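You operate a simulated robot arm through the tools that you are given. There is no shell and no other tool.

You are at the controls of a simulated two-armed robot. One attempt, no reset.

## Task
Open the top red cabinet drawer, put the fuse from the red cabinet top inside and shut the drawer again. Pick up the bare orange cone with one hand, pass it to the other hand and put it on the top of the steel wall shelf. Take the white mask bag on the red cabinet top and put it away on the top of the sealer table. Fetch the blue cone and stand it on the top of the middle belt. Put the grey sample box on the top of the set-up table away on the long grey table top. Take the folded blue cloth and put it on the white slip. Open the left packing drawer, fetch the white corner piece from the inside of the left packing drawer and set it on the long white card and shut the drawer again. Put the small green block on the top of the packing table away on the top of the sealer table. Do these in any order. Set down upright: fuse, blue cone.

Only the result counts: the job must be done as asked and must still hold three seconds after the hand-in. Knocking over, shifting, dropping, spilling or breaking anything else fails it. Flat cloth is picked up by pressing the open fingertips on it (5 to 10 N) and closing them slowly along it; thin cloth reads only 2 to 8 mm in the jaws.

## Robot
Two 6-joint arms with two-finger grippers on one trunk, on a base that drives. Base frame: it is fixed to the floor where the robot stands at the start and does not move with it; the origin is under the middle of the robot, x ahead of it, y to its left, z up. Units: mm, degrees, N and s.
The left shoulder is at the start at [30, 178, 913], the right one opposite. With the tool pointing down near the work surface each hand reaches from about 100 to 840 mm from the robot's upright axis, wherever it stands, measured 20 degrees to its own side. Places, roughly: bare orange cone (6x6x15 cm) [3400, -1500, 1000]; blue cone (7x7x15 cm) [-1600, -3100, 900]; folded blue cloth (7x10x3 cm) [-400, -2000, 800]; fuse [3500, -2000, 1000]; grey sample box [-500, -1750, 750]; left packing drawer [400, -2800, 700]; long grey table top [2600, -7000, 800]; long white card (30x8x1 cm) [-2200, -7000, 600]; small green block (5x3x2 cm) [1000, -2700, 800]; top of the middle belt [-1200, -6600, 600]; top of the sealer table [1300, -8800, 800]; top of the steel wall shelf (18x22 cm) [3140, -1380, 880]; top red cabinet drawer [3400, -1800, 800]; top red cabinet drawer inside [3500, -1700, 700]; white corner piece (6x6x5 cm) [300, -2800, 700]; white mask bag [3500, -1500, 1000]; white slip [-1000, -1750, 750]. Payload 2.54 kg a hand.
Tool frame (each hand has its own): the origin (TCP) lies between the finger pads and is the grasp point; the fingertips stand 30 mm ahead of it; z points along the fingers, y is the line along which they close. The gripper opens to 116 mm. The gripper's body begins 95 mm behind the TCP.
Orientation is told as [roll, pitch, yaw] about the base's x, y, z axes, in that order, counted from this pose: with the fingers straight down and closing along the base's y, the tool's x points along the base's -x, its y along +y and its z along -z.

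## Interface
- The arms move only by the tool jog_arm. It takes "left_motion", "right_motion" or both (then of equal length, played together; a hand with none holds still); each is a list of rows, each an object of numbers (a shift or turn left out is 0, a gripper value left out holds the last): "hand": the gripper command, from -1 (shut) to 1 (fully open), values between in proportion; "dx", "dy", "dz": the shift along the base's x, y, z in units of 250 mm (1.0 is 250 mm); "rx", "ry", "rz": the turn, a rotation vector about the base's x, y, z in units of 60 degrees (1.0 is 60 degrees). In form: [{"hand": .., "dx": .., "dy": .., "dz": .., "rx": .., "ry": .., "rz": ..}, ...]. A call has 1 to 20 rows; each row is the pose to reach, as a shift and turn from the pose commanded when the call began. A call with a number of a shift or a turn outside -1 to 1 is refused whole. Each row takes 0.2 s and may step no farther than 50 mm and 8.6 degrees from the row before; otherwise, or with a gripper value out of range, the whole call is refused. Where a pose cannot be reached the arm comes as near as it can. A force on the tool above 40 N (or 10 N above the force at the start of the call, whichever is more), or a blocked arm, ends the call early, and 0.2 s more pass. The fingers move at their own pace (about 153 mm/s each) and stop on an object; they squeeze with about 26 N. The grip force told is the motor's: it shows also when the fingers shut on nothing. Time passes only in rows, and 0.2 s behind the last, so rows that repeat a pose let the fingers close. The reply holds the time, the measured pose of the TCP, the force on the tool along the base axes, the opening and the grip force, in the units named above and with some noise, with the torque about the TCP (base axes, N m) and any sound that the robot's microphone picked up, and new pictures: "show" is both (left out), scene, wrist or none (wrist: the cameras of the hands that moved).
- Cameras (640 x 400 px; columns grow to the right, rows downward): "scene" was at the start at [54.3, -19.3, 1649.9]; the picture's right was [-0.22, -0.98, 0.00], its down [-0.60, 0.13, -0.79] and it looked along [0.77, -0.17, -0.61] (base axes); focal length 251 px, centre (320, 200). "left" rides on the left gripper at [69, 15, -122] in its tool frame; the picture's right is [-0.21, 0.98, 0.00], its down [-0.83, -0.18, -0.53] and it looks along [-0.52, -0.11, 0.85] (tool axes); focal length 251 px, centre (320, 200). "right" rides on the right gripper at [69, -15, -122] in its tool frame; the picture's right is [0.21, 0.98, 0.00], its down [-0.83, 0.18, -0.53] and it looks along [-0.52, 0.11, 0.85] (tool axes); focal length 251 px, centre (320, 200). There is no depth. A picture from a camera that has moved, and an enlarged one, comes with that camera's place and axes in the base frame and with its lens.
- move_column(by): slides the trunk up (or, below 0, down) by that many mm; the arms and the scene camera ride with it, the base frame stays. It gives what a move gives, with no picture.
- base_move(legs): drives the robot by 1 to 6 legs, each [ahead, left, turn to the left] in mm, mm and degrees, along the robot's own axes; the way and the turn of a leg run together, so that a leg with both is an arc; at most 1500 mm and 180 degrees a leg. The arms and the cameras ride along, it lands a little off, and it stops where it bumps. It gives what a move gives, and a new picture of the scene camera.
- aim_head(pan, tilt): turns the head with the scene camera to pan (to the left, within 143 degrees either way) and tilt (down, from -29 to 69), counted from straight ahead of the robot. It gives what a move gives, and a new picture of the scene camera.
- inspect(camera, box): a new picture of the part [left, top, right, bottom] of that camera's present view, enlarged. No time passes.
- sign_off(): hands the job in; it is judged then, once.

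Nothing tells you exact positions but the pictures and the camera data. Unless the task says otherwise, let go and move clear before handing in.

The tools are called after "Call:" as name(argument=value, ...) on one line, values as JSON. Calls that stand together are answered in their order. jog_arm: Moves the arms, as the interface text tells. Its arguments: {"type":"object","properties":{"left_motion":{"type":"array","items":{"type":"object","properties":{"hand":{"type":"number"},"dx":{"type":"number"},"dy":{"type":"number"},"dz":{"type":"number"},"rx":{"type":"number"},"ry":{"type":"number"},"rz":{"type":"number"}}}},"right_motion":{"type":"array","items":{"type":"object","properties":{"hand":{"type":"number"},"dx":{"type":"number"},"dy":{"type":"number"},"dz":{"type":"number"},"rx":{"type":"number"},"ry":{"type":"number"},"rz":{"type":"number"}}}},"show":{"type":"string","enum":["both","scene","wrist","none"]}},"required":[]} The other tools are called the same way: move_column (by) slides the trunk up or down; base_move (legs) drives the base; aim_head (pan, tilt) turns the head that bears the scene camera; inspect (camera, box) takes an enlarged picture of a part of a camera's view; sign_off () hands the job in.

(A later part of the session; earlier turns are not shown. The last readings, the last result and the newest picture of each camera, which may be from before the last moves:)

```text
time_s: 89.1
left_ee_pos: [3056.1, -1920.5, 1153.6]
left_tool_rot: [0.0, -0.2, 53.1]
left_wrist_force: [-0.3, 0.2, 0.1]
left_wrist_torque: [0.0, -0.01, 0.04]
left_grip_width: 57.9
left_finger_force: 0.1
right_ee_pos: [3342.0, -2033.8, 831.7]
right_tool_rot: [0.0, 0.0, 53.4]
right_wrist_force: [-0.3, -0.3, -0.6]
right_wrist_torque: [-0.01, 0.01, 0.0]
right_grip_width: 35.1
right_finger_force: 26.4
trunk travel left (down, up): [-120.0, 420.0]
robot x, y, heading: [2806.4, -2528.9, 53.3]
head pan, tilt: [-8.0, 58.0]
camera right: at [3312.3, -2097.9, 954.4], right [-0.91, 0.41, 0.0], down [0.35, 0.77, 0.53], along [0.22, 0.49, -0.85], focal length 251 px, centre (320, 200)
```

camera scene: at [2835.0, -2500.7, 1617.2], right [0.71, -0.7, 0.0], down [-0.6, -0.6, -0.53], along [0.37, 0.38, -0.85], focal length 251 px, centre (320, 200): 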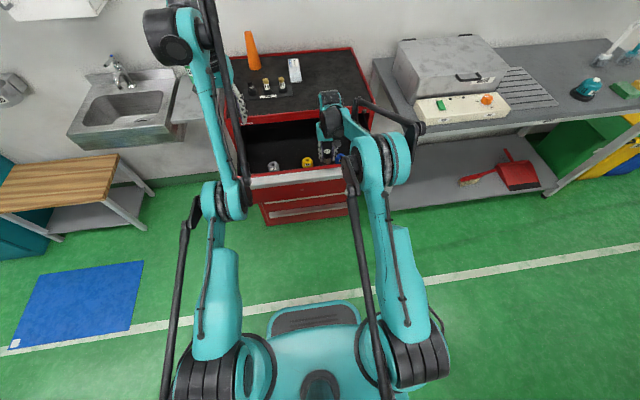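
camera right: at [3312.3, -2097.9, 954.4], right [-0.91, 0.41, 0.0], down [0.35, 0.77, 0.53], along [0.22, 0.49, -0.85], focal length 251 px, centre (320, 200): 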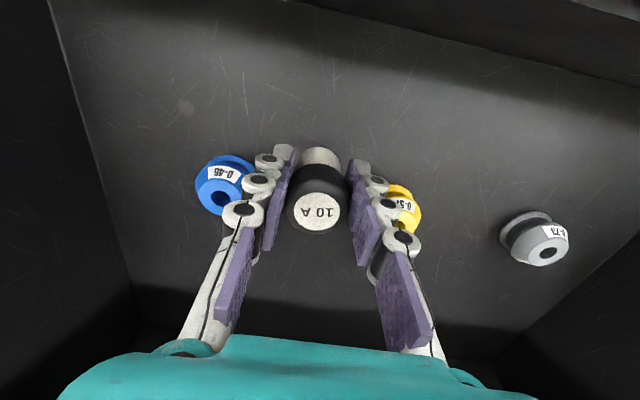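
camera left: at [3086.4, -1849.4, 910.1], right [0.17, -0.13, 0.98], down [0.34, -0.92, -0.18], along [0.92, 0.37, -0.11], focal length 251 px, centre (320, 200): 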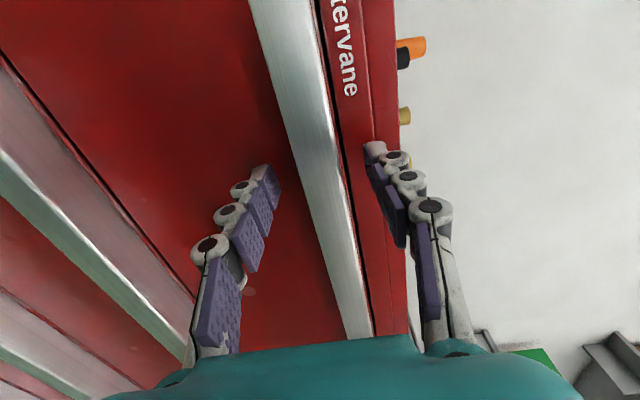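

Call:
jog_arm(right_motion=[{"dz": -0.04}, {"dz": -0.08}, {"dz": -0.12}, {"dz": -0.14}], show="wrist")

```text
time_s: 90.1
left_ee_pos: [3056.6, -1920.4, 1154.0]
left_tool_rot: [0.0, -0.2, 53.0]
left_wrist_force: [-0.2, -0.6, -0.1]
left_wrist_torque: [-0.03, 0.01, 0.01]
left_grip_width: 58.0
left_finger_force: 0.0
right_ee_pos: [3340.3, -2032.0, 797.5]
right_tool_rot: [0.1, 0.0, 53.3]
right_wrist_force: [0.1, 0.2, -1.0]
right_wrist_torque: [0.0, -0.03, 0.0]
right_grip_width: 34.7
right_finger_force: 26.0
trunk travel left (down, up): [-120.0, 420.0]
robot x, y, heading: [2803.5, -2528.9, 53.3]
head pan, tilt: [-8.0, 58.0]
camera right: at [3312.1, -2097.9, 919.5], right [-0.91, 0.41, 0.0], down [0.35, 0.77, 0.53], along [0.22, 0.49, -0.85], focal length 251 px, centre (320, 200)
```

right: 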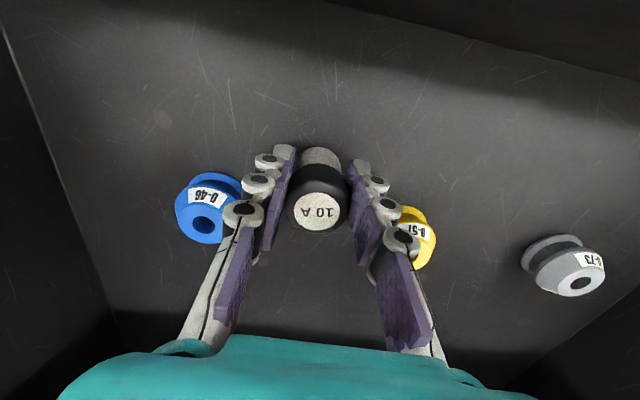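

Call:
jog_arm(right_motion=[{"dz": -0.016}, {"dz": -0.032}, {"dz": -0.044}], show="none")

Call:
jog_arm(right_motion=[{"dz": -0.012}, {"dz": -0.02}], show="wrist")

```text
time_s: 90.9
left_ee_pos: [3056.4, -1922.5, 1154.6]
left_tool_rot: [-0.1, -0.3, 53.1]
left_wrist_force: [-0.7, -0.4, 0.4]
left_wrist_torque: [-0.05, 0.03, -0.01]
left_grip_width: 58.1
left_finger_force: 0.1
right_ee_pos: [3340.4, -2034.7, 788.6]
right_tool_rot: [0.0, -0.1, 53.2]
right_wrist_force: [0.7, -0.5, 24.0]
right_wrist_torque: [0.15, -0.11, -0.01]
right_grip_width: 35.0
right_finger_force: 25.7
trunk travel left (down, up): [-120.0, 420.0]
robot x, y, heading: [2804.1, -2526.4, 53.5]
head pan, tilt: [-8.0, 58.0]
```

```text
time_s: 91.5
left_ee_pos: [3054.6, -1922.2, 1154.7]
left_tool_rot: [-0.1, -0.3, 53.0]
left_wrist_force: [0.7, -0.3, -0.4]
left_wrist_torque: [-0.01, 0.02, -0.01]
left_grip_width: 57.8
left_finger_force: 0.1
right_ee_pos: [3338.9, -2034.5, 783.4]
right_tool_rot: [0.0, -0.2, 53.1]
right_wrist_force: [1.5, -0.6, 25.1]
right_wrist_torque: [0.14, -0.11, 0.0]
right_grip_width: 33.6
right_finger_force: 25.8
trunk travel left (down, up): [-120.0, 420.0]
robot x, y, heading: [2805.6, -2524.8, 53.4]
head pan, tilt: [-8.0, 58.0]
camera right: at [3310.9, -2099.4, 905.0], right [-0.91, 0.41, 0.0], down [0.35, 0.77, 0.54], along [0.22, 0.49, -0.84], focal length 251 px, centre (320, 200)
```

right: 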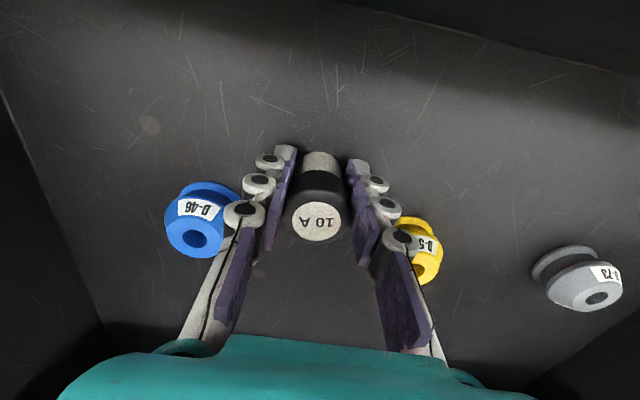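

The fuse is standing on the drawer floor (contact force 25 N). Releasing gently and lifting straight up.

Call:
jog_arm(right_motion=[{"hand": -0.3}, {"hand": -0.14}, {"hand": -0.14}, {"hand": -0.14, "dz": 0.1}, {"hand": -0.14, "dz": 0.26}], show="wrist")

```text
time_s: 92.7
left_ee_pos: [3055.4, -1921.7, 1153.6]
left_tool_rot: [0.0, -0.2, 53.0]
left_wrist_force: [0.2, -0.8, -0.5]
left_wrist_torque: [0.0, 0.06, -0.03]
left_grip_width: 58.1
left_finger_force: 0.0
right_ee_pos: [3339.6, -2033.5, 846.6]
right_tool_rot: [-0.1, 0.0, 53.3]
right_wrist_force: [0.3, 0.1, 0.1]
right_wrist_torque: [0.02, -0.03, 0.01]
right_grip_width: 49.8
right_finger_force: 0.1
trunk travel left (down, up): [-120.0, 420.0]
robot x, y, heading: [2803.8, -2523.9, 53.2]
head pan, tilt: [-8.0, 58.0]
camera right: at [3312.2, -2097.7, 969.0], right [-0.91, 0.41, 0.0], down [0.35, 0.77, 0.53], along [0.22, 0.49, -0.85], focal length 251 px, centre (320, 200)
```

right: 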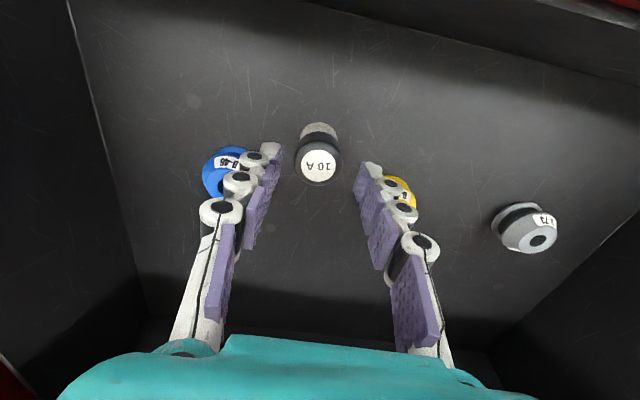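

Fuse stands upright in the drawer. Lifting out and moving in front of the drawer with closed fingers to push it shut.

Call:
jog_arm(right_motion=[{"dz": 0.17}, {"dz": 0.34}, {"dz": 0.51}, {"dz": 0.68}, {"dz": 0.8, "hand": -1}, {"dx": -0.154, "dy": -0.097, "dz": 0.8}, {"dx": -0.308, "dy": -0.194, "dz": 0.8}, {"dx": -0.462, "dy": -0.29, "dz": 0.8}, {"dx": -0.615, "dy": -0.387, "dz": 0.8}, {"dx": -0.768, "dy": -0.484, "dz": 0.8}, {"dx": -0.768, "dy": -0.484, "dz": 0.62}, {"dx": -0.768, "dy": -0.484, "dz": 0.44}, {"dx": -0.768, "dy": -0.484, "dz": 0.3}, {"dx": -0.768, "dy": -0.484, "dz": 0.17}], show="both")

```text
time_s: 95.7
left_ee_pos: [3056.3, -1920.0, 1153.4]
left_tool_rot: [0.0, -0.2, 53.1]
left_wrist_force: [0.6, 0.3, -0.5]
left_wrist_torque: [0.01, 0.01, 0.04]
left_grip_width: 58.0
left_finger_force: 0.0
right_ee_pos: [3149.5, -2154.4, 888.1]
right_tool_rot: [0.0, 0.0, 53.2]
right_wrist_force: [0.2, 0.8, 0.3]
right_wrist_torque: [-0.03, -0.01, -0.01]
right_grip_width: 0.3
right_finger_force: 26.1
trunk travel left (down, up): [-120.0, 420.0]
robot x, y, heading: [2801.5, -2526.6, 53.2]
head pan, tilt: [-8.0, 58.0]
camera scene: at [2834.9, -2500.5, 1617.1], right [0.71, -0.7, 0.0], down [-0.6, -0.6, -0.53], along [0.37, 0.38, -0.85], focal length 251 px, centre (320, 200)
camera right: at [3120.1, -2219.5, 1010.5], right [-0.91, 0.41, 0.0], down [0.35, 0.77, 0.53], along [0.22, 0.49, -0.85], focal length 251 px, centre (320, 200)
```

scene: 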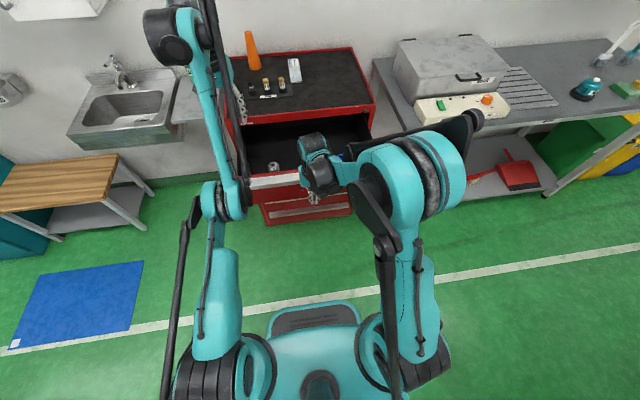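
right: 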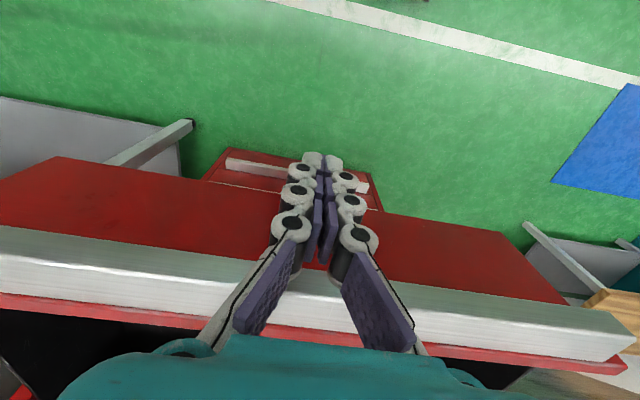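

Call:
jog_arm(right_motion=[{"dx": 0.06, "dy": 0.08}, {"dx": 0.12, "dy": 0.16}, {"dx": 0.18, "dy": 0.24}, {"dx": 0.24, "dy": 0.32}, {"dx": 0.3, "dy": 0.4}, {"dx": 0.36, "dy": 0.48}, {"dx": 0.42, "dy": 0.56}, {"dx": 0.48, "dy": 0.64}], show="scene")

```text
time_s: 97.5
left_ee_pos: [3056.7, -1920.2, 1153.9]
left_tool_rot: [0.1, -0.1, 53.1]
left_wrist_force: [-0.2, 0.7, -0.1]
left_wrist_torque: [-0.03, -0.03, -0.01]
left_grip_width: 58.2
left_finger_force: 0.0
right_ee_pos: [3269.6, -1993.4, 888.9]
right_tool_rot: [0.0, 0.0, 53.2]
right_wrist_force: [0.4, 0.6, 0.6]
right_wrist_torque: [-0.02, -0.01, -0.04]
right_grip_width: 0.0
right_finger_force: 28.6
trunk travel left (down, up): [-120.0, 420.0]
robot x, y, heading: [2804.8, -2527.3, 53.1]
head pan, tilt: [-8.0, 58.0]
camera scene: at [2835.4, -2500.0, 1617.1], right [0.71, -0.7, 0.0], down [-0.6, -0.6, -0.53], along [0.37, 0.38, -0.85], focal length 251 px, centre (320, 200)
```

scene: 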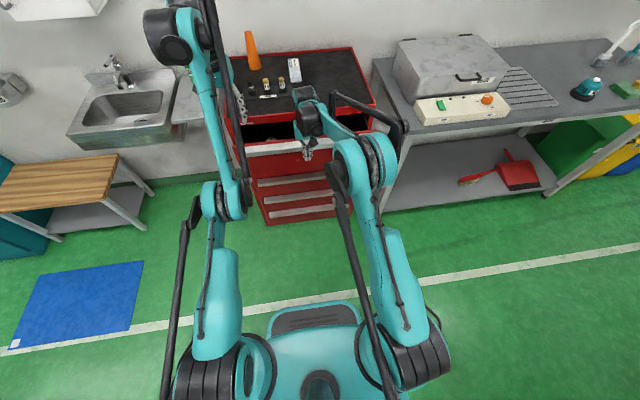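

Call:
jog_arm(right_motion=[{"dx": 0.06, "dy": 0.08}, {"dx": 0.12, "dy": 0.16}, {"dx": 0.18, "dy": 0.24}, {"dx": 0.24, "dy": 0.32}, {"dx": 0.28, "dy": 0.373}, {"dx": 0.3, "dy": 0.4}, {"dx": 0.312, "dy": 0.416}], show="scene")

```text
time_s: 99.1
left_ee_pos: [3056.1, -1921.0, 1153.0]
left_tool_rot: [-0.1, -0.2, 53.1]
left_wrist_force: [-0.1, -0.1, 0.3]
left_wrist_torque: [0.02, 0.03, 0.0]
left_grip_width: 58.1
left_finger_force: 0.1
right_ee_pos: [3329.2, -1921.1, 882.6]
right_tool_rot: [0.0, 0.0, 53.3]
right_wrist_force: [0.7, -0.2, -0.4]
right_wrist_torque: [-0.02, -0.04, -0.05]
right_grip_width: 0.0
right_finger_force: 28.6
right hand out of reach, approached as far as the arm can: row 4, 5, 6, 7
trunk travel left (down, up): [-120.0, 420.0]
robot x, y, heading: [2808.9, -2527.3, 53.4]
head pan, tilt: [-8.0, 58.0]
camera scene: at [2834.8, -2500.9, 1617.2], right [0.71, -0.7, 0.0], down [-0.6, -0.6, -0.53], along [0.37, 0.38, -0.85], focal length 251 px, centre (320, 200)
```

scene: 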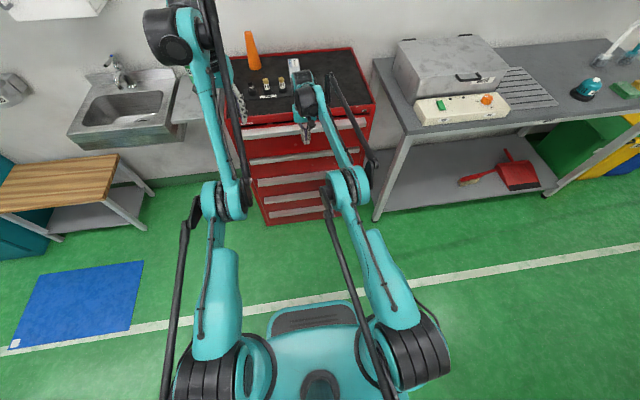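

Call:
jog_arm(right_motion=[{"dx": -0.1, "dy": -0.133}, {"dx": -0.2, "dy": -0.267}, {"dx": -0.264, "dy": -0.352}], show="none")

Call:
base_move(legs=[[90, 0, 0]])

```text
time_s: 99.9
left_ee_pos: [3056.4, -1922.0, 1154.9]
left_tool_rot: [0.0, -0.3, 53.1]
left_wrist_force: [-0.3, 0.2, 0.0]
left_wrist_torque: [0.0, -0.02, 0.0]
left_grip_width: 57.7
left_finger_force: 0.0
right_ee_pos: [3261.9, -2011.2, 882.0]
right_tool_rot: [0.0, 0.0, 53.4]
right_wrist_force: [0.0, 0.0, 0.4]
right_wrist_torque: [-0.01, -0.02, 0.0]
right_grip_width: 0.0
right_finger_force: 28.7
trunk travel left (down, up): [-120.0, 420.0]
robot x, y, heading: [2802.1, -2525.9, 53.2]
head pan, tilt: [-8.0, 58.0]
```

```text
time_s: 101.0
left_ee_pos: [3111.5, -1847.7, 1153.2]
left_tool_rot: [0.0, 0.0, 53.1]
left_wrist_force: [-0.3, 0.5, -0.2]
left_wrist_torque: [-0.06, 0.04, 0.03]
left_grip_width: 57.9
left_finger_force: 0.0
right_ee_pos: [3318.6, -1936.1, 881.7]
right_tool_rot: [0.0, 0.2, 53.2]
right_wrist_force: [0.1, 0.2, -0.3]
right_wrist_torque: [-0.06, 0.04, -0.02]
right_grip_width: 0.0
right_finger_force: 28.9
trunk travel left (down, up): [-120.0, 420.0]
robot x, y, heading: [2860.9, -2454.6, 53.3]
head pan, tilt: [-8.0, 58.0]
camera scene: at [2890.0, -2427.0, 1617.1], right [0.71, -0.7, 0.0], down [-0.6, -0.6, -0.53], along [0.37, 0.38, -0.85], focal length 251 px, centre (320, 200)
```

scene: 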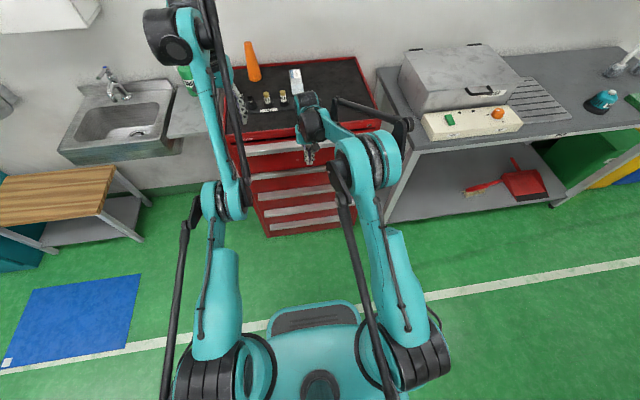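

Call:
jog_arm(right_motion=[{"dx": 0.03, "dy": 0.04, "dz": 0.02}, {"dx": 0.06, "dy": 0.08, "dz": 0.02}, {"dx": 0.09, "dy": 0.12, "dz": 0.02}, {"dx": 0.115, "dy": 0.153, "dz": 0.02}, {"dx": 0.13, "dy": 0.173, "dz": 0.02}, {"dx": 0.142, "dy": 0.189, "dz": 0.02}], show="both")

```text
time_s: 102.4
left_ee_pos: [3110.4, -1849.5, 1152.9]
left_tool_rot: [-0.1, -0.3, 53.1]
left_wrist_force: [0.4, -0.5, -0.2]
left_wrist_torque: [0.02, -0.02, -0.02]
left_grip_width: 57.9
left_finger_force: 0.0
right_ee_pos: [3349.1, -1896.6, 886.5]
right_tool_rot: [-0.1, 0.7, 53.3]
right_wrist_force: [-4.5, -10.3, 2.1]
right_wrist_torque: [0.15, -0.19, 0.04]
right_grip_width: 0.0
right_finger_force: 28.6
trunk travel left (down, up): [-120.0, 420.0]
robot x, y, heading: [2854.3, -2452.0, 53.3]
head pan, tilt: [-8.0, 58.0]
stopped in row 6 (right hand): the force on the tool passed its limit at 47 N (the readings are from after the stop); the commanded pose is now the measured one
camera scene: at [2887.6, -2430.2, 1617.3], right [0.71, -0.7, 0.0], down [-0.6, -0.6, -0.53], along [0.37, 0.38, -0.85], focal length 251 px, centre (320, 200)
camera right: at [3321.0, -1959.8, 1009.7], right [-0.91, 0.41, 0.0], down [0.35, 0.78, 0.52], along [0.21, 0.48, -0.85], focal length 251 px, centre (320, 200)
```

scene: 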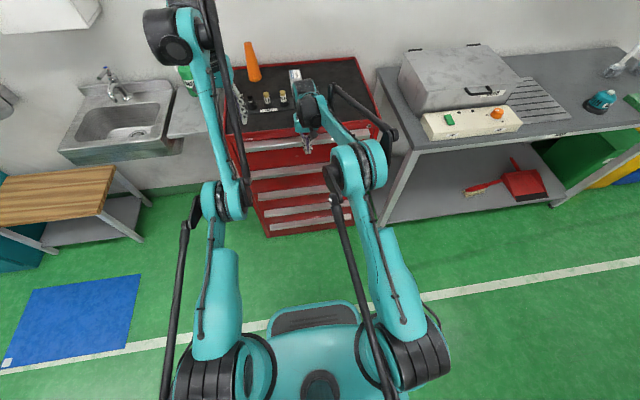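
right: 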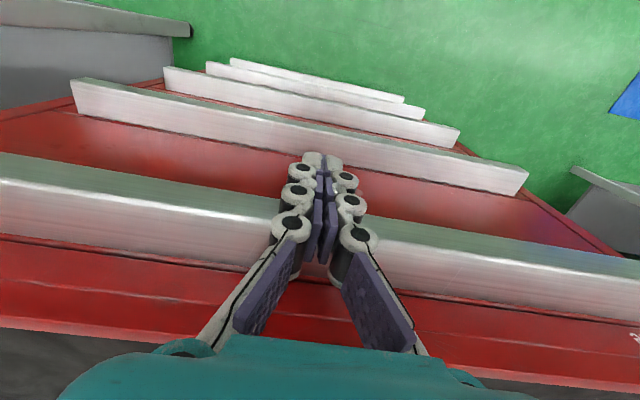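

The drawer is shut (the hand met the closed stop). Next the orange cone: retract and raise the right hand, lift the trunk, and reposition closer and a bit left.

Call:
jog_arm(right_motion=[{"dx": -0.1, "dy": -0.13}, {"dx": -0.2, "dy": -0.26}, {"dx": -0.25, "dy": -0.33, "dz": 0.15}, {"dx": -0.25, "dy": -0.33, "dz": 0.33}, {"dx": -0.25, "dy": -0.33, "dz": 0.51}, {"dx": -0.25, "dy": -0.33, "dz": 0.69}, {"dx": -0.25, "dy": -0.33, "dz": 0.87}, {"dx": -0.25, "dy": -0.33, "dz": 0.95, "hand": 0.6}], show="none")

Call:
move_column(by=120)

Call:
base_move(legs=[[0, 175, 0], [330, 0, 0]])

Call:
aim_head(pan=0, tilt=55)

```text
time_s: 104.2
left_ee_pos: [3110.5, -1848.7, 1154.4]
left_tool_rot: [0.0, -0.2, 53.1]
left_wrist_force: [1.0, 0.4, 0.0]
left_wrist_torque: [-0.01, -0.03, 0.01]
left_grip_width: 57.9
left_finger_force: 0.1
right_ee_pos: [3286.9, -1977.5, 1126.1]
right_tool_rot: [-0.1, 0.6, 53.4]
right_wrist_force: [-0.2, -0.1, 0.0]
right_wrist_torque: [0.04, -0.03, 0.01]
right_grip_width: 92.7
right_finger_force: 0.1
trunk travel left (down, up): [-120.0, 420.0]
robot x, y, heading: [2857.1, -2453.3, 52.9]
head pan, tilt: [-8.0, 58.0]
```

```text
time_s: 105.7
left_ee_pos: [3110.9, -1849.4, 1273.5]
left_tool_rot: [0.0, -0.2, 53.1]
left_wrist_force: [-0.4, 0.0, 0.3]
left_wrist_torque: [0.0, 0.03, -0.02]
left_grip_width: 58.0
left_finger_force: 0.1
right_ee_pos: [3286.3, -1975.9, 1244.0]
right_tool_rot: [-0.1, 0.5, 53.4]
right_wrist_force: [0.0, -0.5, -0.3]
right_wrist_torque: [-0.03, -0.03, 0.01]
right_grip_width: 92.6
right_finger_force: 0.0
trunk travel left (down, up): [-240.0, 300.0]
robot x, y, heading: [2856.5, -2453.3, 53.4]
head pan, tilt: [-8.0, 58.0]
```

```text
time_s: 108.9
left_ee_pos: [3167.3, -1478.6, 1273.1]
left_tool_rot: [0.0, 0.0, 53.2]
left_wrist_force: [1.0, -0.2, -0.5]
left_wrist_torque: [0.03, 0.03, 0.02]
left_grip_width: 57.9
left_finger_force: 0.0
right_ee_pos: [3343.6, -1606.9, 1244.4]
right_tool_rot: [0.0, 0.6, 53.3]
right_wrist_force: [0.1, 0.7, -0.1]
right_wrist_torque: [-0.03, -0.01, 0.0]
right_grip_width: 92.7
right_finger_force: 0.0
trunk travel left (down, up): [-240.0, 300.0]
robot x, y, heading: [2913.5, -2084.5, 53.2]
head pan, tilt: [-8.0, 58.0]
camera scene: at [2946.5, -2059.8, 1737.1], right [0.71, -0.7, 0.0], down [-0.6, -0.6, -0.53], along [0.37, 0.38, -0.85], focal length 251 px, centre (320, 200)
```

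scene: 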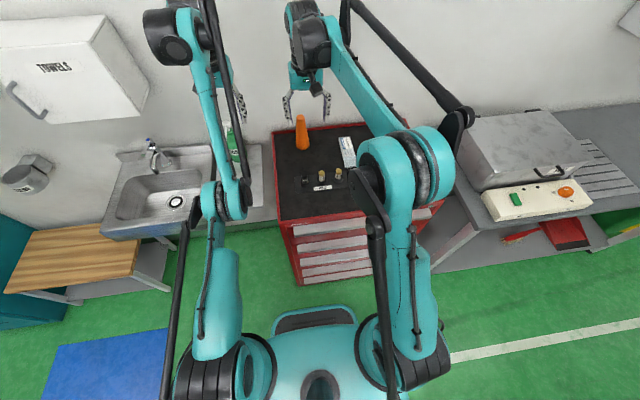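

```text
time_s: 109.6
left_ee_pos: [3167.4, -1480.5, 1273.6]
left_tool_rot: [0.0, -0.2, 53.2]
left_wrist_force: [0.1, -0.9, -0.1]
left_wrist_torque: [0.01, -0.01, 0.01]
left_grip_width: 57.9
left_finger_force: 0.0
right_ee_pos: [3342.8, -1608.7, 1245.4]
right_tool_rot: [-0.1, 0.6, 53.4]
right_wrist_force: [-0.1, 0.2, 1.0]
right_wrist_torque: [0.02, -0.03, 0.05]
right_grip_width: 92.5
right_finger_force: 0.0
trunk travel left (down, up): [-240.0, 300.0]
robot x, y, heading: [2912.5, -2085.5, 53.2]
head pan, tilt: [0.0, 55.0]
camera scene: at [2940.4, -2051.9, 1740.8], right [0.8, -0.6, 0.0], down [-0.49, -0.66, -0.57], along [0.34, 0.46, -0.82], focal length 251 px, centre (320, 200)
```

scene: 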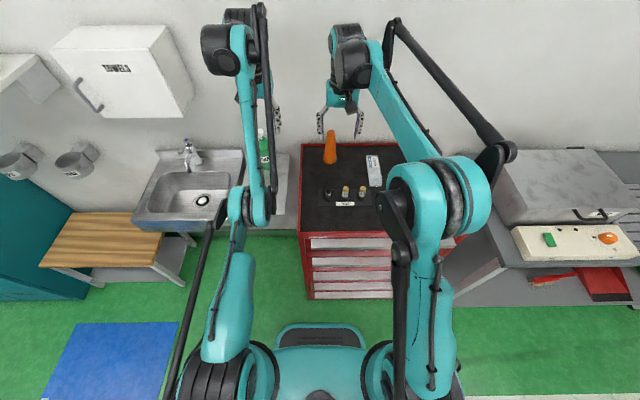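

Call:
jog_arm(left_motion=[{"dx": -0.1, "dy": -0.13}, {"dx": -0.2, "dy": -0.26}, {"dx": -0.3, "dy": -0.39}, {"dx": -0.4, "dy": -0.52}], show="none")

Call:
move_column(by=120)

Call:
base_move(legs=[[70, 0, 0]])

Call:
jog_arm(right_motion=[{"dx": 0.1, "dy": 0.14, "dz": -0.08, "hand": 0.4}, {"dx": 0.18, "dy": 0.25, "dz": -0.2, "hand": 0.4}], show="both")

```text
time_s: 110.6
left_ee_pos: [3167.1, -1479.6, 1273.5]
left_tool_rot: [0.1, -0.2, 53.2]
left_wrist_force: [-0.3, -0.3, 0.6]
left_wrist_torque: [0.0, 0.05, -0.01]
left_grip_width: 57.8
left_finger_force: 0.1
left hand out of reach, approached as far as the arm can: row 1, 2, 3, 4
right_ee_pos: [3343.1, -1607.9, 1243.9]
right_tool_rot: [-0.1, 0.6, 53.3]
right_wrist_force: [-0.1, -0.2, 0.3]
right_wrist_torque: [0.02, -0.01, 0.0]
right_grip_width: 92.9
right_finger_force: 0.1
trunk travel left (down, up): [-240.0, 300.0]
robot x, y, heading: [2916.7, -2085.7, 53.4]
head pan, tilt: [0.0, 55.0]
```

```text
time_s: 112.1
left_ee_pos: [3165.6, -1480.0, 1393.5]
left_tool_rot: [-0.1, -0.2, 53.2]
left_wrist_force: [-0.5, -0.9, -0.3]
left_wrist_torque: [-0.01, -0.02, 0.03]
left_grip_width: 58.2
left_finger_force: 0.0
right_ee_pos: [3343.5, -1607.0, 1363.4]
right_tool_rot: [-0.1, 0.7, 53.4]
right_wrist_force: [0.6, 0.4, -0.5]
right_wrist_torque: [-0.01, 0.02, 0.01]
right_grip_width: 93.2
right_finger_force: 0.1
trunk travel left (down, up): [-360.0, 180.0]
robot x, y, heading: [2916.6, -2086.5, 53.3]
head pan, tilt: [0.0, 55.0]
```

```text
time_s: 113.1
left_ee_pos: [3208.6, -1424.0, 1393.8]
left_tool_rot: [0.0, -0.2, 53.2]
left_wrist_force: [1.1, -0.2, -0.7]
left_wrist_torque: [-0.1, 0.02, 0.05]
left_grip_width: 58.0
left_finger_force: 0.0
right_ee_pos: [3384.4, -1550.4, 1364.0]
right_tool_rot: [-0.1, 0.6, 53.4]
right_wrist_force: [0.6, -0.6, 0.4]
right_wrist_torque: [-0.02, 0.05, -0.02]
right_grip_width: 92.8
right_finger_force: 0.0
trunk travel left (down, up): [-360.0, 180.0]
robot x, y, heading: [2957.0, -2025.9, 53.4]
head pan, tilt: [0.0, 55.0]
camera scene: at [2982.6, -1995.2, 1860.8], right [0.8, -0.6, 0.0], down [-0.49, -0.66, -0.57], along [0.34, 0.46, -0.82], focal length 251 px, centre (320, 200)
```

scene: 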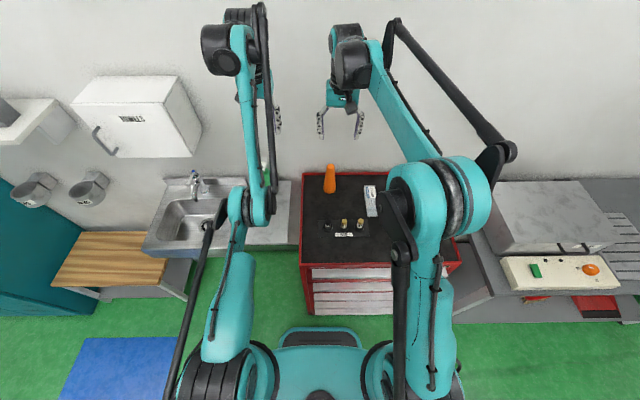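

```text
time_s: 113.7
left_ee_pos: [3210.1, -1420.9, 1392.5]
left_tool_rot: [0.1, 0.0, 53.2]
left_wrist_force: [0.1, 0.3, 0.2]
left_wrist_torque: [-0.04, 0.04, 0.03]
left_grip_width: 58.1
left_finger_force: 0.0
right_ee_pos: [3431.5, -1486.2, 1311.2]
right_tool_rot: [-0.2, 0.8, 53.4]
right_wrist_force: [0.2, 0.3, -0.6]
right_wrist_torque: [-0.1, 0.02, 0.0]
right_grip_width: 81.2
right_finger_force: 0.0
trunk travel left (down, up): [-360.0, 180.0]
robot x, y, heading: [2954.1, -2029.7, 53.6]
head pan, tilt: [0.0, 55.0]
camera scene: at [2984.8, -1992.4, 1860.7], right [0.8, -0.6, 0.0], down [-0.49, -0.66, -0.57], along [0.34, 0.46, -0.82], focal length 251 px, centre (320, 200)
camera right: at [3403.7, -1550.4, 1434.6], right [-0.91, 0.41, 0.0], down [0.35, 0.78, 0.52], along [0.21, 0.48, -0.85], focal length 251 px, centre (320, 200)
```

scene: 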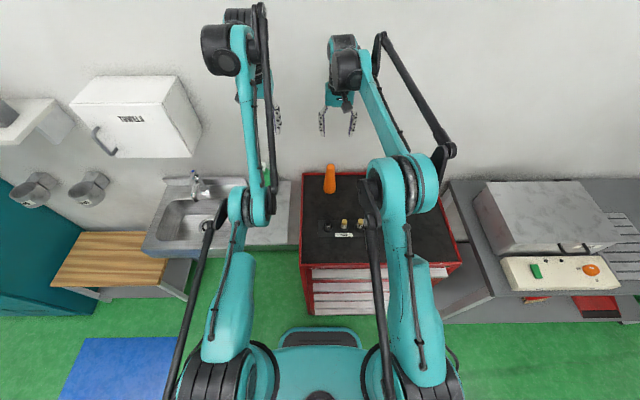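
right: 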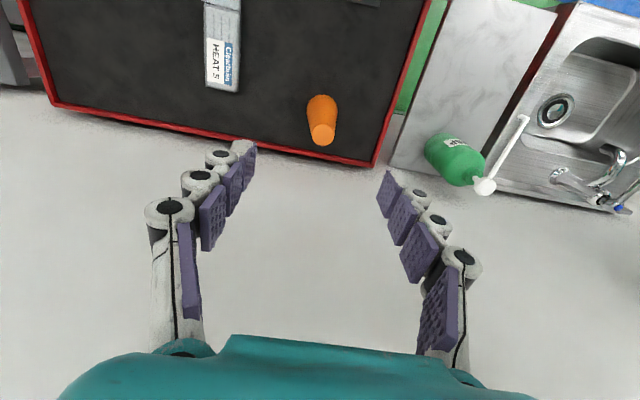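

Call:
jog_arm(right_motion=[{"dx": 0.017, "dy": 0.05, "dz": -0.16}, {"dx": 0.034, "dy": 0.099, "dz": -0.32}, {"dx": 0.034, "dy": 0.099, "dz": -0.48}, {"dx": 0.034, "dy": 0.099, "dz": -0.56}], show="both")

```text
time_s: 114.7
left_ee_pos: [3208.8, -1422.8, 1394.2]
left_tool_rot: [0.0, -0.1, 53.2]
left_wrist_force: [-0.4, 0.4, -0.6]
left_wrist_torque: [-0.02, 0.0, 0.02]
left_grip_width: 58.0
left_finger_force: 0.0
right_ee_pos: [3438.2, -1463.9, 1172.7]
right_tool_rot: [-0.1, 0.7, 53.4]
right_wrist_force: [0.2, 0.4, 0.3]
right_wrist_torque: [-0.02, -0.01, 0.01]
right_grip_width: 81.1
right_finger_force: 0.0
trunk travel left (down, up): [-360.0, 180.0]
robot x, y, heading: [2953.1, -2027.1, 53.4]
head pan, tilt: [0.0, 55.0]
camera scene: at [2982.8, -1994.7, 1860.8], right [0.8, -0.6, 0.0], down [-0.49, -0.66, -0.57], along [0.34, 0.46, -0.82], focal length 251 px, centre (320, 200)
camera right: at [3410.1, -1527.0, 1295.6], right [-0.91, 0.41, 0.0], down [0.35, 0.78, 0.52], along [0.21, 0.48, -0.85], focal length 251 px, centre (320, 200)
```

scene: 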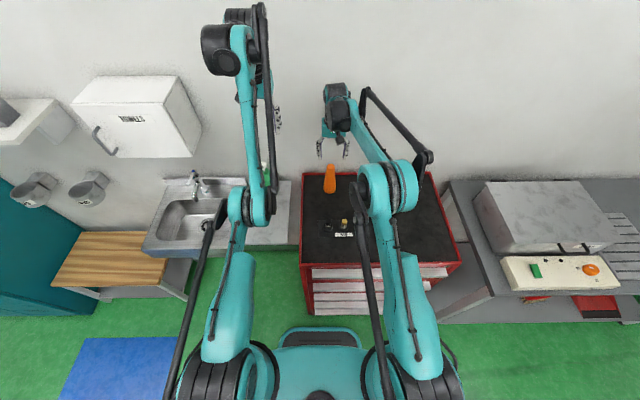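
right: 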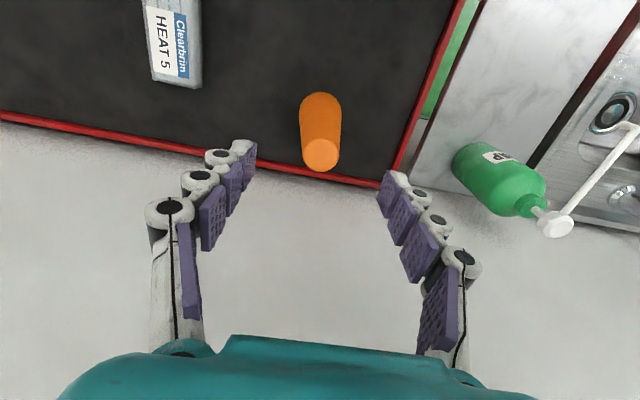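

Call:
jog_arm(right_motion=[{"dx": 0.004, "dy": 0.012, "dz": -0.15}, {"dx": 0.004, "dy": 0.012, "dz": -0.3}, {"dx": 0.004, "dy": 0.012, "dz": -0.39}, {"dx": 0.004, "dy": 0.012, "dz": -0.39, "hand": -1}, {"dx": 0.004, "dy": 0.012, "dz": -0.39, "hand": -1}, {"dx": 0.004, "dy": 0.012, "dz": -0.39, "hand": -1}], show="wrist")

```text
time_s: 116.1
left_ee_pos: [3207.8, -1424.3, 1394.9]
left_tool_rot: [0.0, -0.3, 53.2]
left_wrist_force: [0.3, 0.2, 0.0]
left_wrist_torque: [0.02, 0.01, 0.0]
left_grip_width: 58.1
left_finger_force: 0.1
right_ee_pos: [3436.8, -1460.6, 1075.7]
right_tool_rot: [-0.1, 0.7, 53.5]
right_wrist_force: [-0.2, 0.5, 2.0]
right_wrist_torque: [0.05, 0.01, -0.02]
right_grip_width: 38.4
right_finger_force: 26.2
trunk travel left (down, up): [-360.0, 180.0]
robot x, y, heading: [2956.4, -2030.0, 53.3]
head pan, tilt: [0.0, 55.0]
camera right: at [3409.7, -1524.9, 1199.2], right [-0.91, 0.41, 0.0], down [0.35, 0.78, 0.52], along [0.21, 0.48, -0.85], focal length 251 px, centre (320, 200)
```

right: 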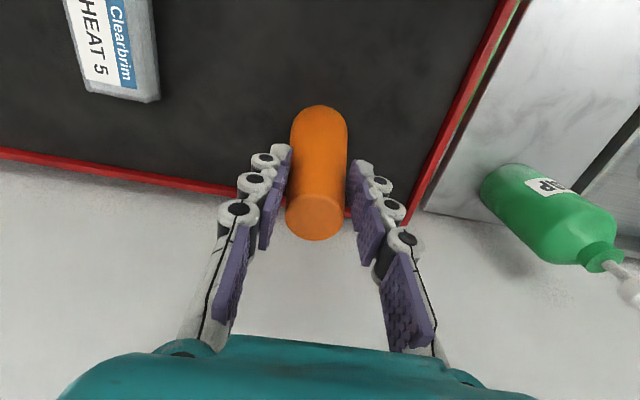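

Cone gripped at its top (38 mm). Lifting and backing the base away to do the handover over free floor.

Call:
jog_arm(right_motion=[{"dz": 0.15}, {"dz": 0.33}, {"dz": 0.51}, {"dz": 0.6}], show="none")

Call:
base_move(legs=[[-500, 0, 0]])

```text
time_s: 117.1
left_ee_pos: [3207.2, -1425.0, 1393.0]
left_tool_rot: [0.0, -0.2, 53.2]
left_wrist_force: [0.5, 0.3, 0.0]
left_wrist_torque: [-0.01, 0.0, 0.02]
left_grip_width: 58.0
left_finger_force: 0.0
right_ee_pos: [3438.6, -1460.6, 1227.0]
right_tool_rot: [-0.2, 0.5, 53.4]
right_wrist_force: [0.6, 0.7, -0.8]
right_wrist_torque: [0.0, 0.0, 0.05]
right_grip_width: 38.2
right_finger_force: 25.8
trunk travel left (down, up): [-360.0, 180.0]
robot x, y, heading: [2958.5, -2030.9, 53.6]
head pan, tilt: [0.0, 55.0]
```

```text
time_s: 120.0
left_ee_pos: [2912.0, -1821.1, 1393.8]
left_tool_rot: [0.0, -0.3, 53.3]
left_wrist_force: [0.4, -0.1, 0.1]
left_wrist_torque: [0.03, -0.02, 0.0]
left_grip_width: 58.0
left_finger_force: 0.0
right_ee_pos: [3143.6, -1859.4, 1225.9]
right_tool_rot: [-0.1, 0.6, 53.5]
right_wrist_force: [-0.5, 0.0, -0.7]
right_wrist_torque: [0.0, -0.01, 0.02]
right_grip_width: 38.0
right_finger_force: 26.3
trunk travel left (down, up): [-360.0, 180.0]
robot x, y, heading: [2661.9, -2428.5, 53.5]
head pan, tilt: [0.0, 55.0]
camera scene: at [2686.4, -2393.9, 1860.8], right [0.8, -0.6, 0.0], down [-0.49, -0.66, -0.57], along [0.34, 0.46, -0.82], focal length 251 px, centre (320, 200)
```

scene: 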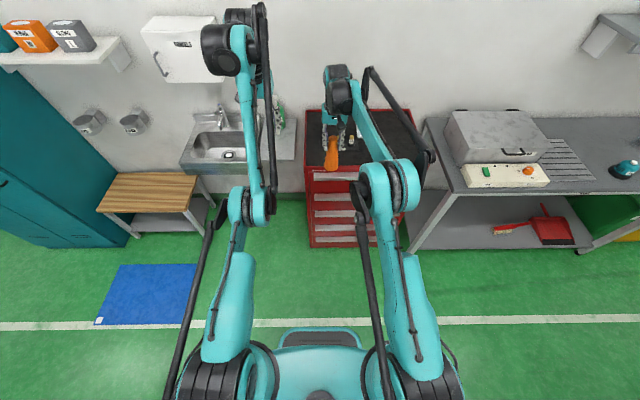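

Now turning the left hand 60° forward and lowering it to approach the cone's lower part.

Call:
jog_arm(left_motion=[{"rx": 0.114, "ry": -0.085, "dz": -0.107, "hand": 0.6}, {"rx": 0.228, "ry": -0.171, "dz": -0.214, "hand": 0.6}, {"rx": 0.342, "ry": -0.256, "dz": -0.32, "hand": 0.6}, {"rx": 0.456, "ry": -0.342, "dz": -0.43, "hand": 0.6}, {"rx": 0.57, "ry": -0.427, "dz": -0.537, "hand": 0.6}, {"rx": 0.684, "ry": -0.513, "dz": -0.644, "hand": 0.6}, {"rx": 0.8, "ry": -0.6, "dz": -0.75, "hand": 0.6}], show="both")

```text
refused: row 7 steps farther than a row can; nothing moved
```

Call:
jog_arm(left_motion=[{"rx": 0.113, "ry": -0.085, "dz": -0.107, "hand": 0.6}, {"rx": 0.226, "ry": -0.17, "dz": -0.214, "hand": 0.6}, {"rx": 0.339, "ry": -0.255, "dz": -0.32, "hand": 0.6}, {"rx": 0.452, "ry": -0.34, "dz": -0.43, "hand": 0.6}, {"rx": 0.565, "ry": -0.425, "dz": -0.537, "hand": 0.6}, {"rx": 0.678, "ry": -0.51, "dz": -0.644, "hand": 0.6}, {"rx": 0.791, "ry": -0.595, "dz": -0.75, "hand": 0.6}], show="both")

```text
time_s: 121.6
left_ee_pos: [3045.8, -1660.4, 1513.0]
left_tool_rot: [-0.4, -59.0, 53.6]
left_wrist_force: [0.4, 0.0, -0.1]
left_wrist_torque: [-0.03, 0.01, 0.02]
left_grip_width: 92.8
left_finger_force: 0.0
left hand out of reach, approached as far as the arm can: row 1, 2, 3, 4, 5, 6, 7
right_ee_pos: [3144.2, -1857.7, 1226.8]
right_tool_rot: [-0.2, 0.6, 53.5]
right_wrist_force: [0.9, 0.0, -0.6]
right_wrist_torque: [-0.01, -0.04, -0.02]
right_grip_width: 38.4
right_finger_force: 25.9
trunk travel left (down, up): [-360.0, 180.0]
robot x, y, heading: [2663.5, -2426.3, 53.1]
head pan, tilt: [0.0, 55.0]
camera scene: at [2686.5, -2393.9, 1860.9], right [0.8, -0.6, 0.0], down [-0.49, -0.66, -0.57], along [0.34, 0.46, -0.82], focal length 251 px, centre (320, 200)
camera left: at [2951.0, -1764.5, 1516.6], right [-0.72, 0.67, 0.18], down [0.12, -0.13, 0.98], along [0.69, 0.73, 0.01], focal length 251 px, centre (320, 200)
```

scene: 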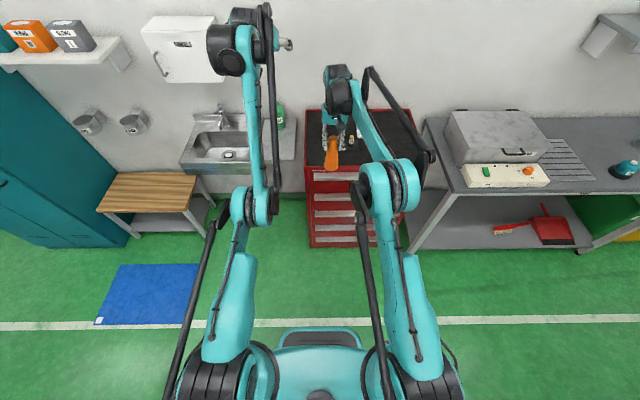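
left: 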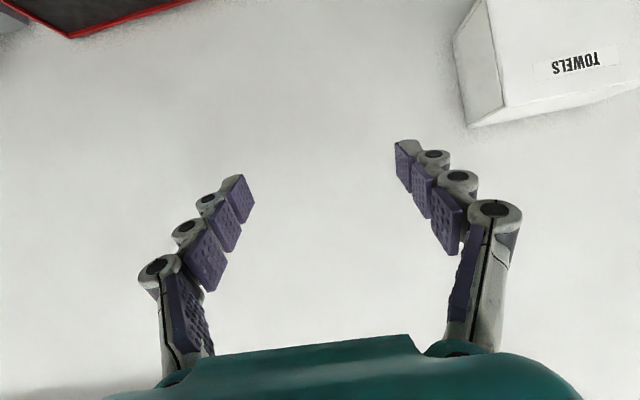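

The left arm got nearly straight. I'll bring the pitched hand down, where its reach is better.

Call:
jog_arm(left_motion=[{"dz": -0.18}, {"dz": -0.36}, {"dz": -0.54}, {"dz": -0.72}, {"dz": -0.9}], show="scene")

```text
time_s: 122.8
left_ee_pos: [3047.7, -1661.4, 1513.7]
left_tool_rot: [-0.4, -59.5, 53.5]
left_wrist_force: [0.6, -0.4, 0.0]
left_wrist_torque: [0.02, -0.01, 0.0]
left_grip_width: 92.9
left_finger_force: 0.0
left hand out of reach, approached as far as the arm can: row 1, 2, 3, 4, 5
right_ee_pos: [3142.7, -1857.5, 1226.3]
right_tool_rot: [-0.1, 0.6, 53.6]
right_wrist_force: [0.0, 0.2, -0.6]
right_wrist_torque: [0.01, 0.02, 0.01]
right_grip_width: 38.2
right_finger_force: 25.8
trunk travel left (down, up): [-360.0, 180.0]
robot x, y, heading: [2660.0, -2426.2, 53.3]
head pan, tilt: [0.0, 55.0]
camera scene: at [2686.5, -2393.7, 1860.8], right [0.8, -0.6, 0.0], down [-0.49, -0.66, -0.57], along [0.34, 0.46, -0.82], focal length 251 px, centre (320, 200)
```

scene: 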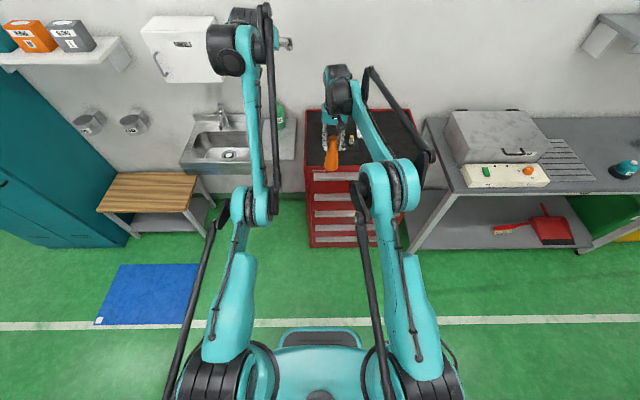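

The arm is at full extension, so big steps fail; I'll try small steps out of the singular pose.

Call:
jog_arm(left_motion=[{"dx": -0.005, "dy": -0.007, "dz": -0.01}, {"dx": -0.01, "dy": -0.014, "dz": -0.025}, {"dx": -0.02, "dy": -0.028, "dz": -0.05}, {"dx": -0.03, "dy": -0.04, "dz": -0.08}, {"dx": -0.04, "dy": -0.06, "dz": -0.12}, {"dx": -0.06, "dy": -0.08, "dz": -0.17}, {"dx": -0.08, "dy": -0.11, "dz": -0.23}, {"dx": -0.1, "dy": -0.13, "dz": -0.3}, {"dx": -0.12, "dy": -0.16, "dz": -0.38}, {"dx": -0.14, "dy": -0.19, "dz": -0.47}], show="scene")

```text
time_s: 125.0
left_ee_pos: [3047.3, -1661.2, 1514.4]
left_tool_rot: [-0.3, -59.4, 53.5]
left_wrist_force: [-1.0, -0.5, 0.4]
left_wrist_torque: [-0.01, 0.0, 0.04]
left_grip_width: 92.6
left_finger_force: 0.1
left hand out of reach, approached as far as the arm can: row 1, 2, 3, 4, 5, 6, 7, 8, 9, 10
right_ee_pos: [3143.4, -1858.6, 1226.8]
right_tool_rot: [-0.2, 0.6, 53.5]
right_wrist_force: [-0.2, 0.5, -1.2]
right_wrist_torque: [0.01, 0.02, 0.04]
right_grip_width: 38.0
right_finger_force: 26.0
trunk travel left (down, up): [-360.0, 180.0]
robot x, y, heading: [2662.1, -2427.4, 53.5]
head pan, tilt: [0.0, 55.0]
camera scene: at [2686.5, -2393.7, 1860.8], right [0.8, -0.6, 0.0], down [-0.49, -0.66, -0.57], along [0.34, 0.46, -0.82], focal length 251 px, centre (320, 200)
```

scene: 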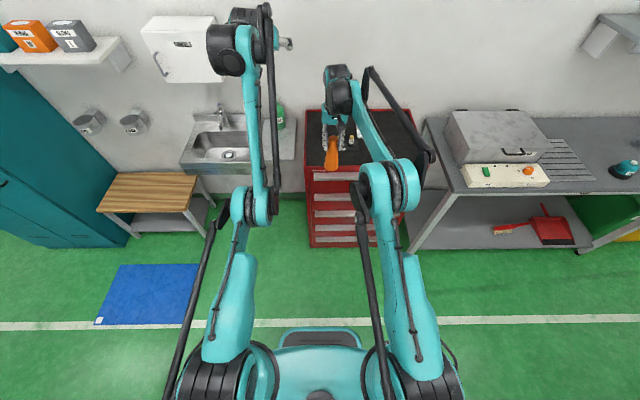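

Call:
jog_arm(left_motion=[{"dx": -0.08, "dy": 0.06}, {"dx": -0.16, "dy": 0.12}], show="none")

Call:
jog_arm(left_motion=[{"dz": 0.02}, {"dz": 0.04}], show="none")

Call:
jog_arm(left_motion=[{"rx": -0.113, "ry": 0.085}, {"rx": -0.226, "ry": 0.17}], show="none")

```text
time_s: 125.6
left_ee_pos: [3006.5, -1630.5, 1514.9]
left_tool_rot: [-0.4, -59.5, 53.5]
left_wrist_force: [-0.4, -0.5, -0.7]
left_wrist_torque: [0.01, 0.0, 0.01]
left_grip_width: 93.0
left_finger_force: 0.1
right_ee_pos: [3143.2, -1857.3, 1227.1]
right_tool_rot: [-0.2, 0.5, 53.5]
right_wrist_force: [0.0, 0.4, -0.4]
right_wrist_torque: [-0.02, -0.02, -0.04]
right_grip_width: 38.0
right_finger_force: 25.7
trunk travel left (down, up): [-360.0, 180.0]
robot x, y, heading: [2662.1, -2429.4, 53.4]
head pan, tilt: [0.0, 55.0]
```

```text
time_s: 126.2
left_ee_pos: [3007.6, -1632.3, 1525.6]
left_tool_rot: [-0.4, -59.5, 53.4]
left_wrist_force: [-0.3, -1.2, 0.4]
left_wrist_torque: [0.01, 0.0, 0.0]
left_grip_width: 92.9
left_finger_force: 0.0
right_ee_pos: [3142.4, -1858.5, 1226.5]
right_tool_rot: [-0.1, 0.6, 53.5]
right_wrist_force: [0.5, 0.4, -0.7]
right_wrist_torque: [0.02, 0.04, 0.02]
right_grip_width: 38.3
right_finger_force: 25.9
trunk travel left (down, up): [-360.0, 180.0]
robot x, y, heading: [2657.7, -2429.0, 53.3]
head pan, tilt: [0.0, 55.0]
```

```text
time_s: 126.8
left_ee_pos: [3006.8, -1635.0, 1524.9]
left_tool_rot: [-0.2, -42.5, 53.3]
left_wrist_force: [-0.9, 0.2, 0.5]
left_wrist_torque: [0.03, -0.01, 0.01]
left_grip_width: 92.7
left_finger_force: 0.1
right_ee_pos: [3143.1, -1858.9, 1227.5]
right_tool_rot: [-0.1, 0.6, 53.6]
right_wrist_force: [0.0, -0.6, -0.9]
right_wrist_torque: [0.02, 0.0, 0.0]
right_grip_width: 38.0
right_finger_force: 26.0
trunk travel left (down, up): [-360.0, 180.0]
robot x, y, heading: [2667.6, -2426.2, 53.6]
head pan, tilt: [0.0, 55.0]
```

The left hand can move up/left but not down/back. I'll back the base for room and swing the arm forward-down along its arc.

Call:
base_move(legs=[[-250, 0, 0]])

Call:
jog_arm(left_motion=[{"dx": 0.03, "dy": 0.04, "dz": -0.06}, {"dx": 0.06, "dy": 0.08, "dz": -0.12}, {"dx": 0.1, "dy": 0.13, "dz": -0.2}, {"dx": 0.14, "dy": 0.18, "dz": -0.28}], show="scene")

```text
time_s: 128.7
left_ee_pos: [2858.5, -1834.2, 1524.3]
left_tool_rot: [-0.2, -42.6, 53.3]
left_wrist_force: [0.2, -0.1, 0.2]
left_wrist_torque: [-0.03, 0.0, -0.02]
left_grip_width: 92.9
left_finger_force: 0.1
right_ee_pos: [2993.7, -2059.6, 1226.7]
right_tool_rot: [-0.2, 0.5, 53.6]
right_wrist_force: [-0.1, 0.3, -0.8]
right_wrist_torque: [-0.03, 0.02, -0.03]
right_grip_width: 37.9
right_finger_force: 26.7
trunk travel left (down, up): [-360.0, 180.0]
robot x, y, heading: [2512.0, -2629.7, 53.5]
head pan, tilt: [0.0, 55.0]
camera scene: at [2537.6, -2594.2, 1860.8], right [0.8, -0.6, 0.0], down [-0.49, -0.66, -0.57], along [0.34, 0.46, -0.82], focal length 251 px, centre (320, 200)
```

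scene: 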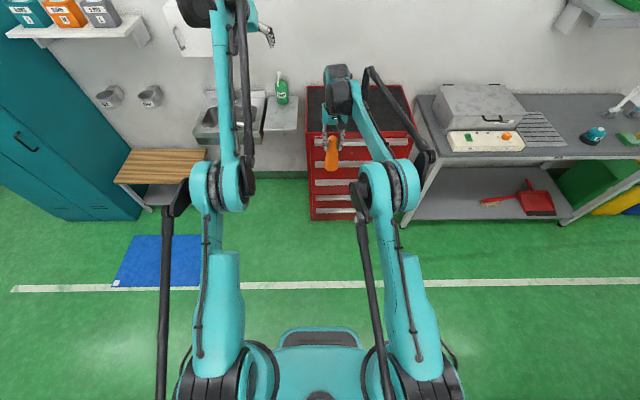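

```text
time_s: 129.7
left_ee_pos: [2882.3, -1803.4, 1473.5]
left_tool_rot: [-0.4, -42.7, 53.3]
left_wrist_force: [-0.1, 0.2, 0.3]
left_wrist_torque: [-0.03, 0.03, 0.0]
left_grip_width: 92.9
left_finger_force: 0.0
left hand out of reach, approached as far as the arm can: row 4
right_ee_pos: [2994.6, -2058.4, 1227.0]
right_tool_rot: [-0.1, 0.6, 53.5]
right_wrist_force: [0.4, 0.0, -0.2]
right_wrist_torque: [-0.03, 0.0, 0.01]
right_grip_width: 37.7
right_finger_force: 26.1
trunk travel left (down, up): [-360.0, 180.0]
robot x, y, heading: [2511.8, -2630.1, 53.5]
head pan, tilt: [0.0, 55.0]
camera scene: at [2537.6, -2594.1, 1860.8], right [0.8, -0.6, 0.0], down [-0.49, -0.66, -0.57], along [0.34, 0.46, -0.82], focal length 251 px, centre (320, 200)
```

scene: 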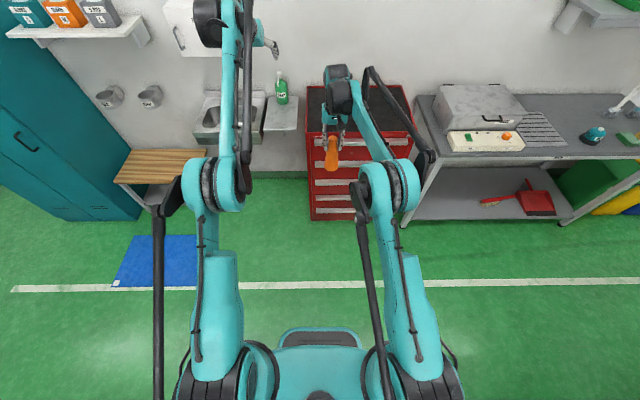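

Call:
jog_arm(left_motion=[{"dz": -0.06}, {"dz": -0.14}, {"dz": -0.24}, {"dz": -0.36}, {"dz": -0.5}], show="scene")

```text
time_s: 130.9
left_ee_pos: [2882.6, -1802.3, 1347.7]
left_tool_rot: [-0.5, -42.7, 53.3]
left_wrist_force: [0.4, -0.3, -0.4]
left_wrist_torque: [-0.01, 0.0, -0.02]
left_grip_width: 92.6
left_finger_force: 0.0
right_ee_pos: [2994.4, -2059.2, 1225.6]
right_tool_rot: [-0.1, 0.6, 53.5]
right_wrist_force: [0.0, 0.3, -0.1]
right_wrist_torque: [-0.02, 0.03, -0.03]
right_grip_width: 38.3
right_finger_force: 25.5
trunk travel left (down, up): [-360.0, 180.0]
robot x, y, heading: [2508.8, -2626.7, 53.4]
head pan, tilt: [0.0, 55.0]
camera scene: at [2537.9, -2593.6, 1860.8], right [0.8, -0.6, 0.0], down [-0.49, -0.66, -0.57], along [0.34, 0.46, -0.82], focal length 251 px, centre (320, 200)
```

scene: 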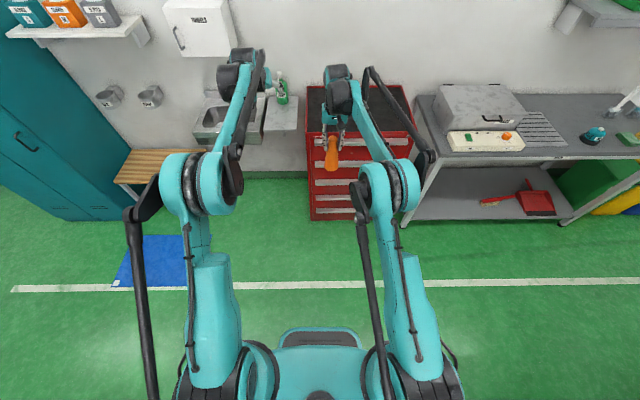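

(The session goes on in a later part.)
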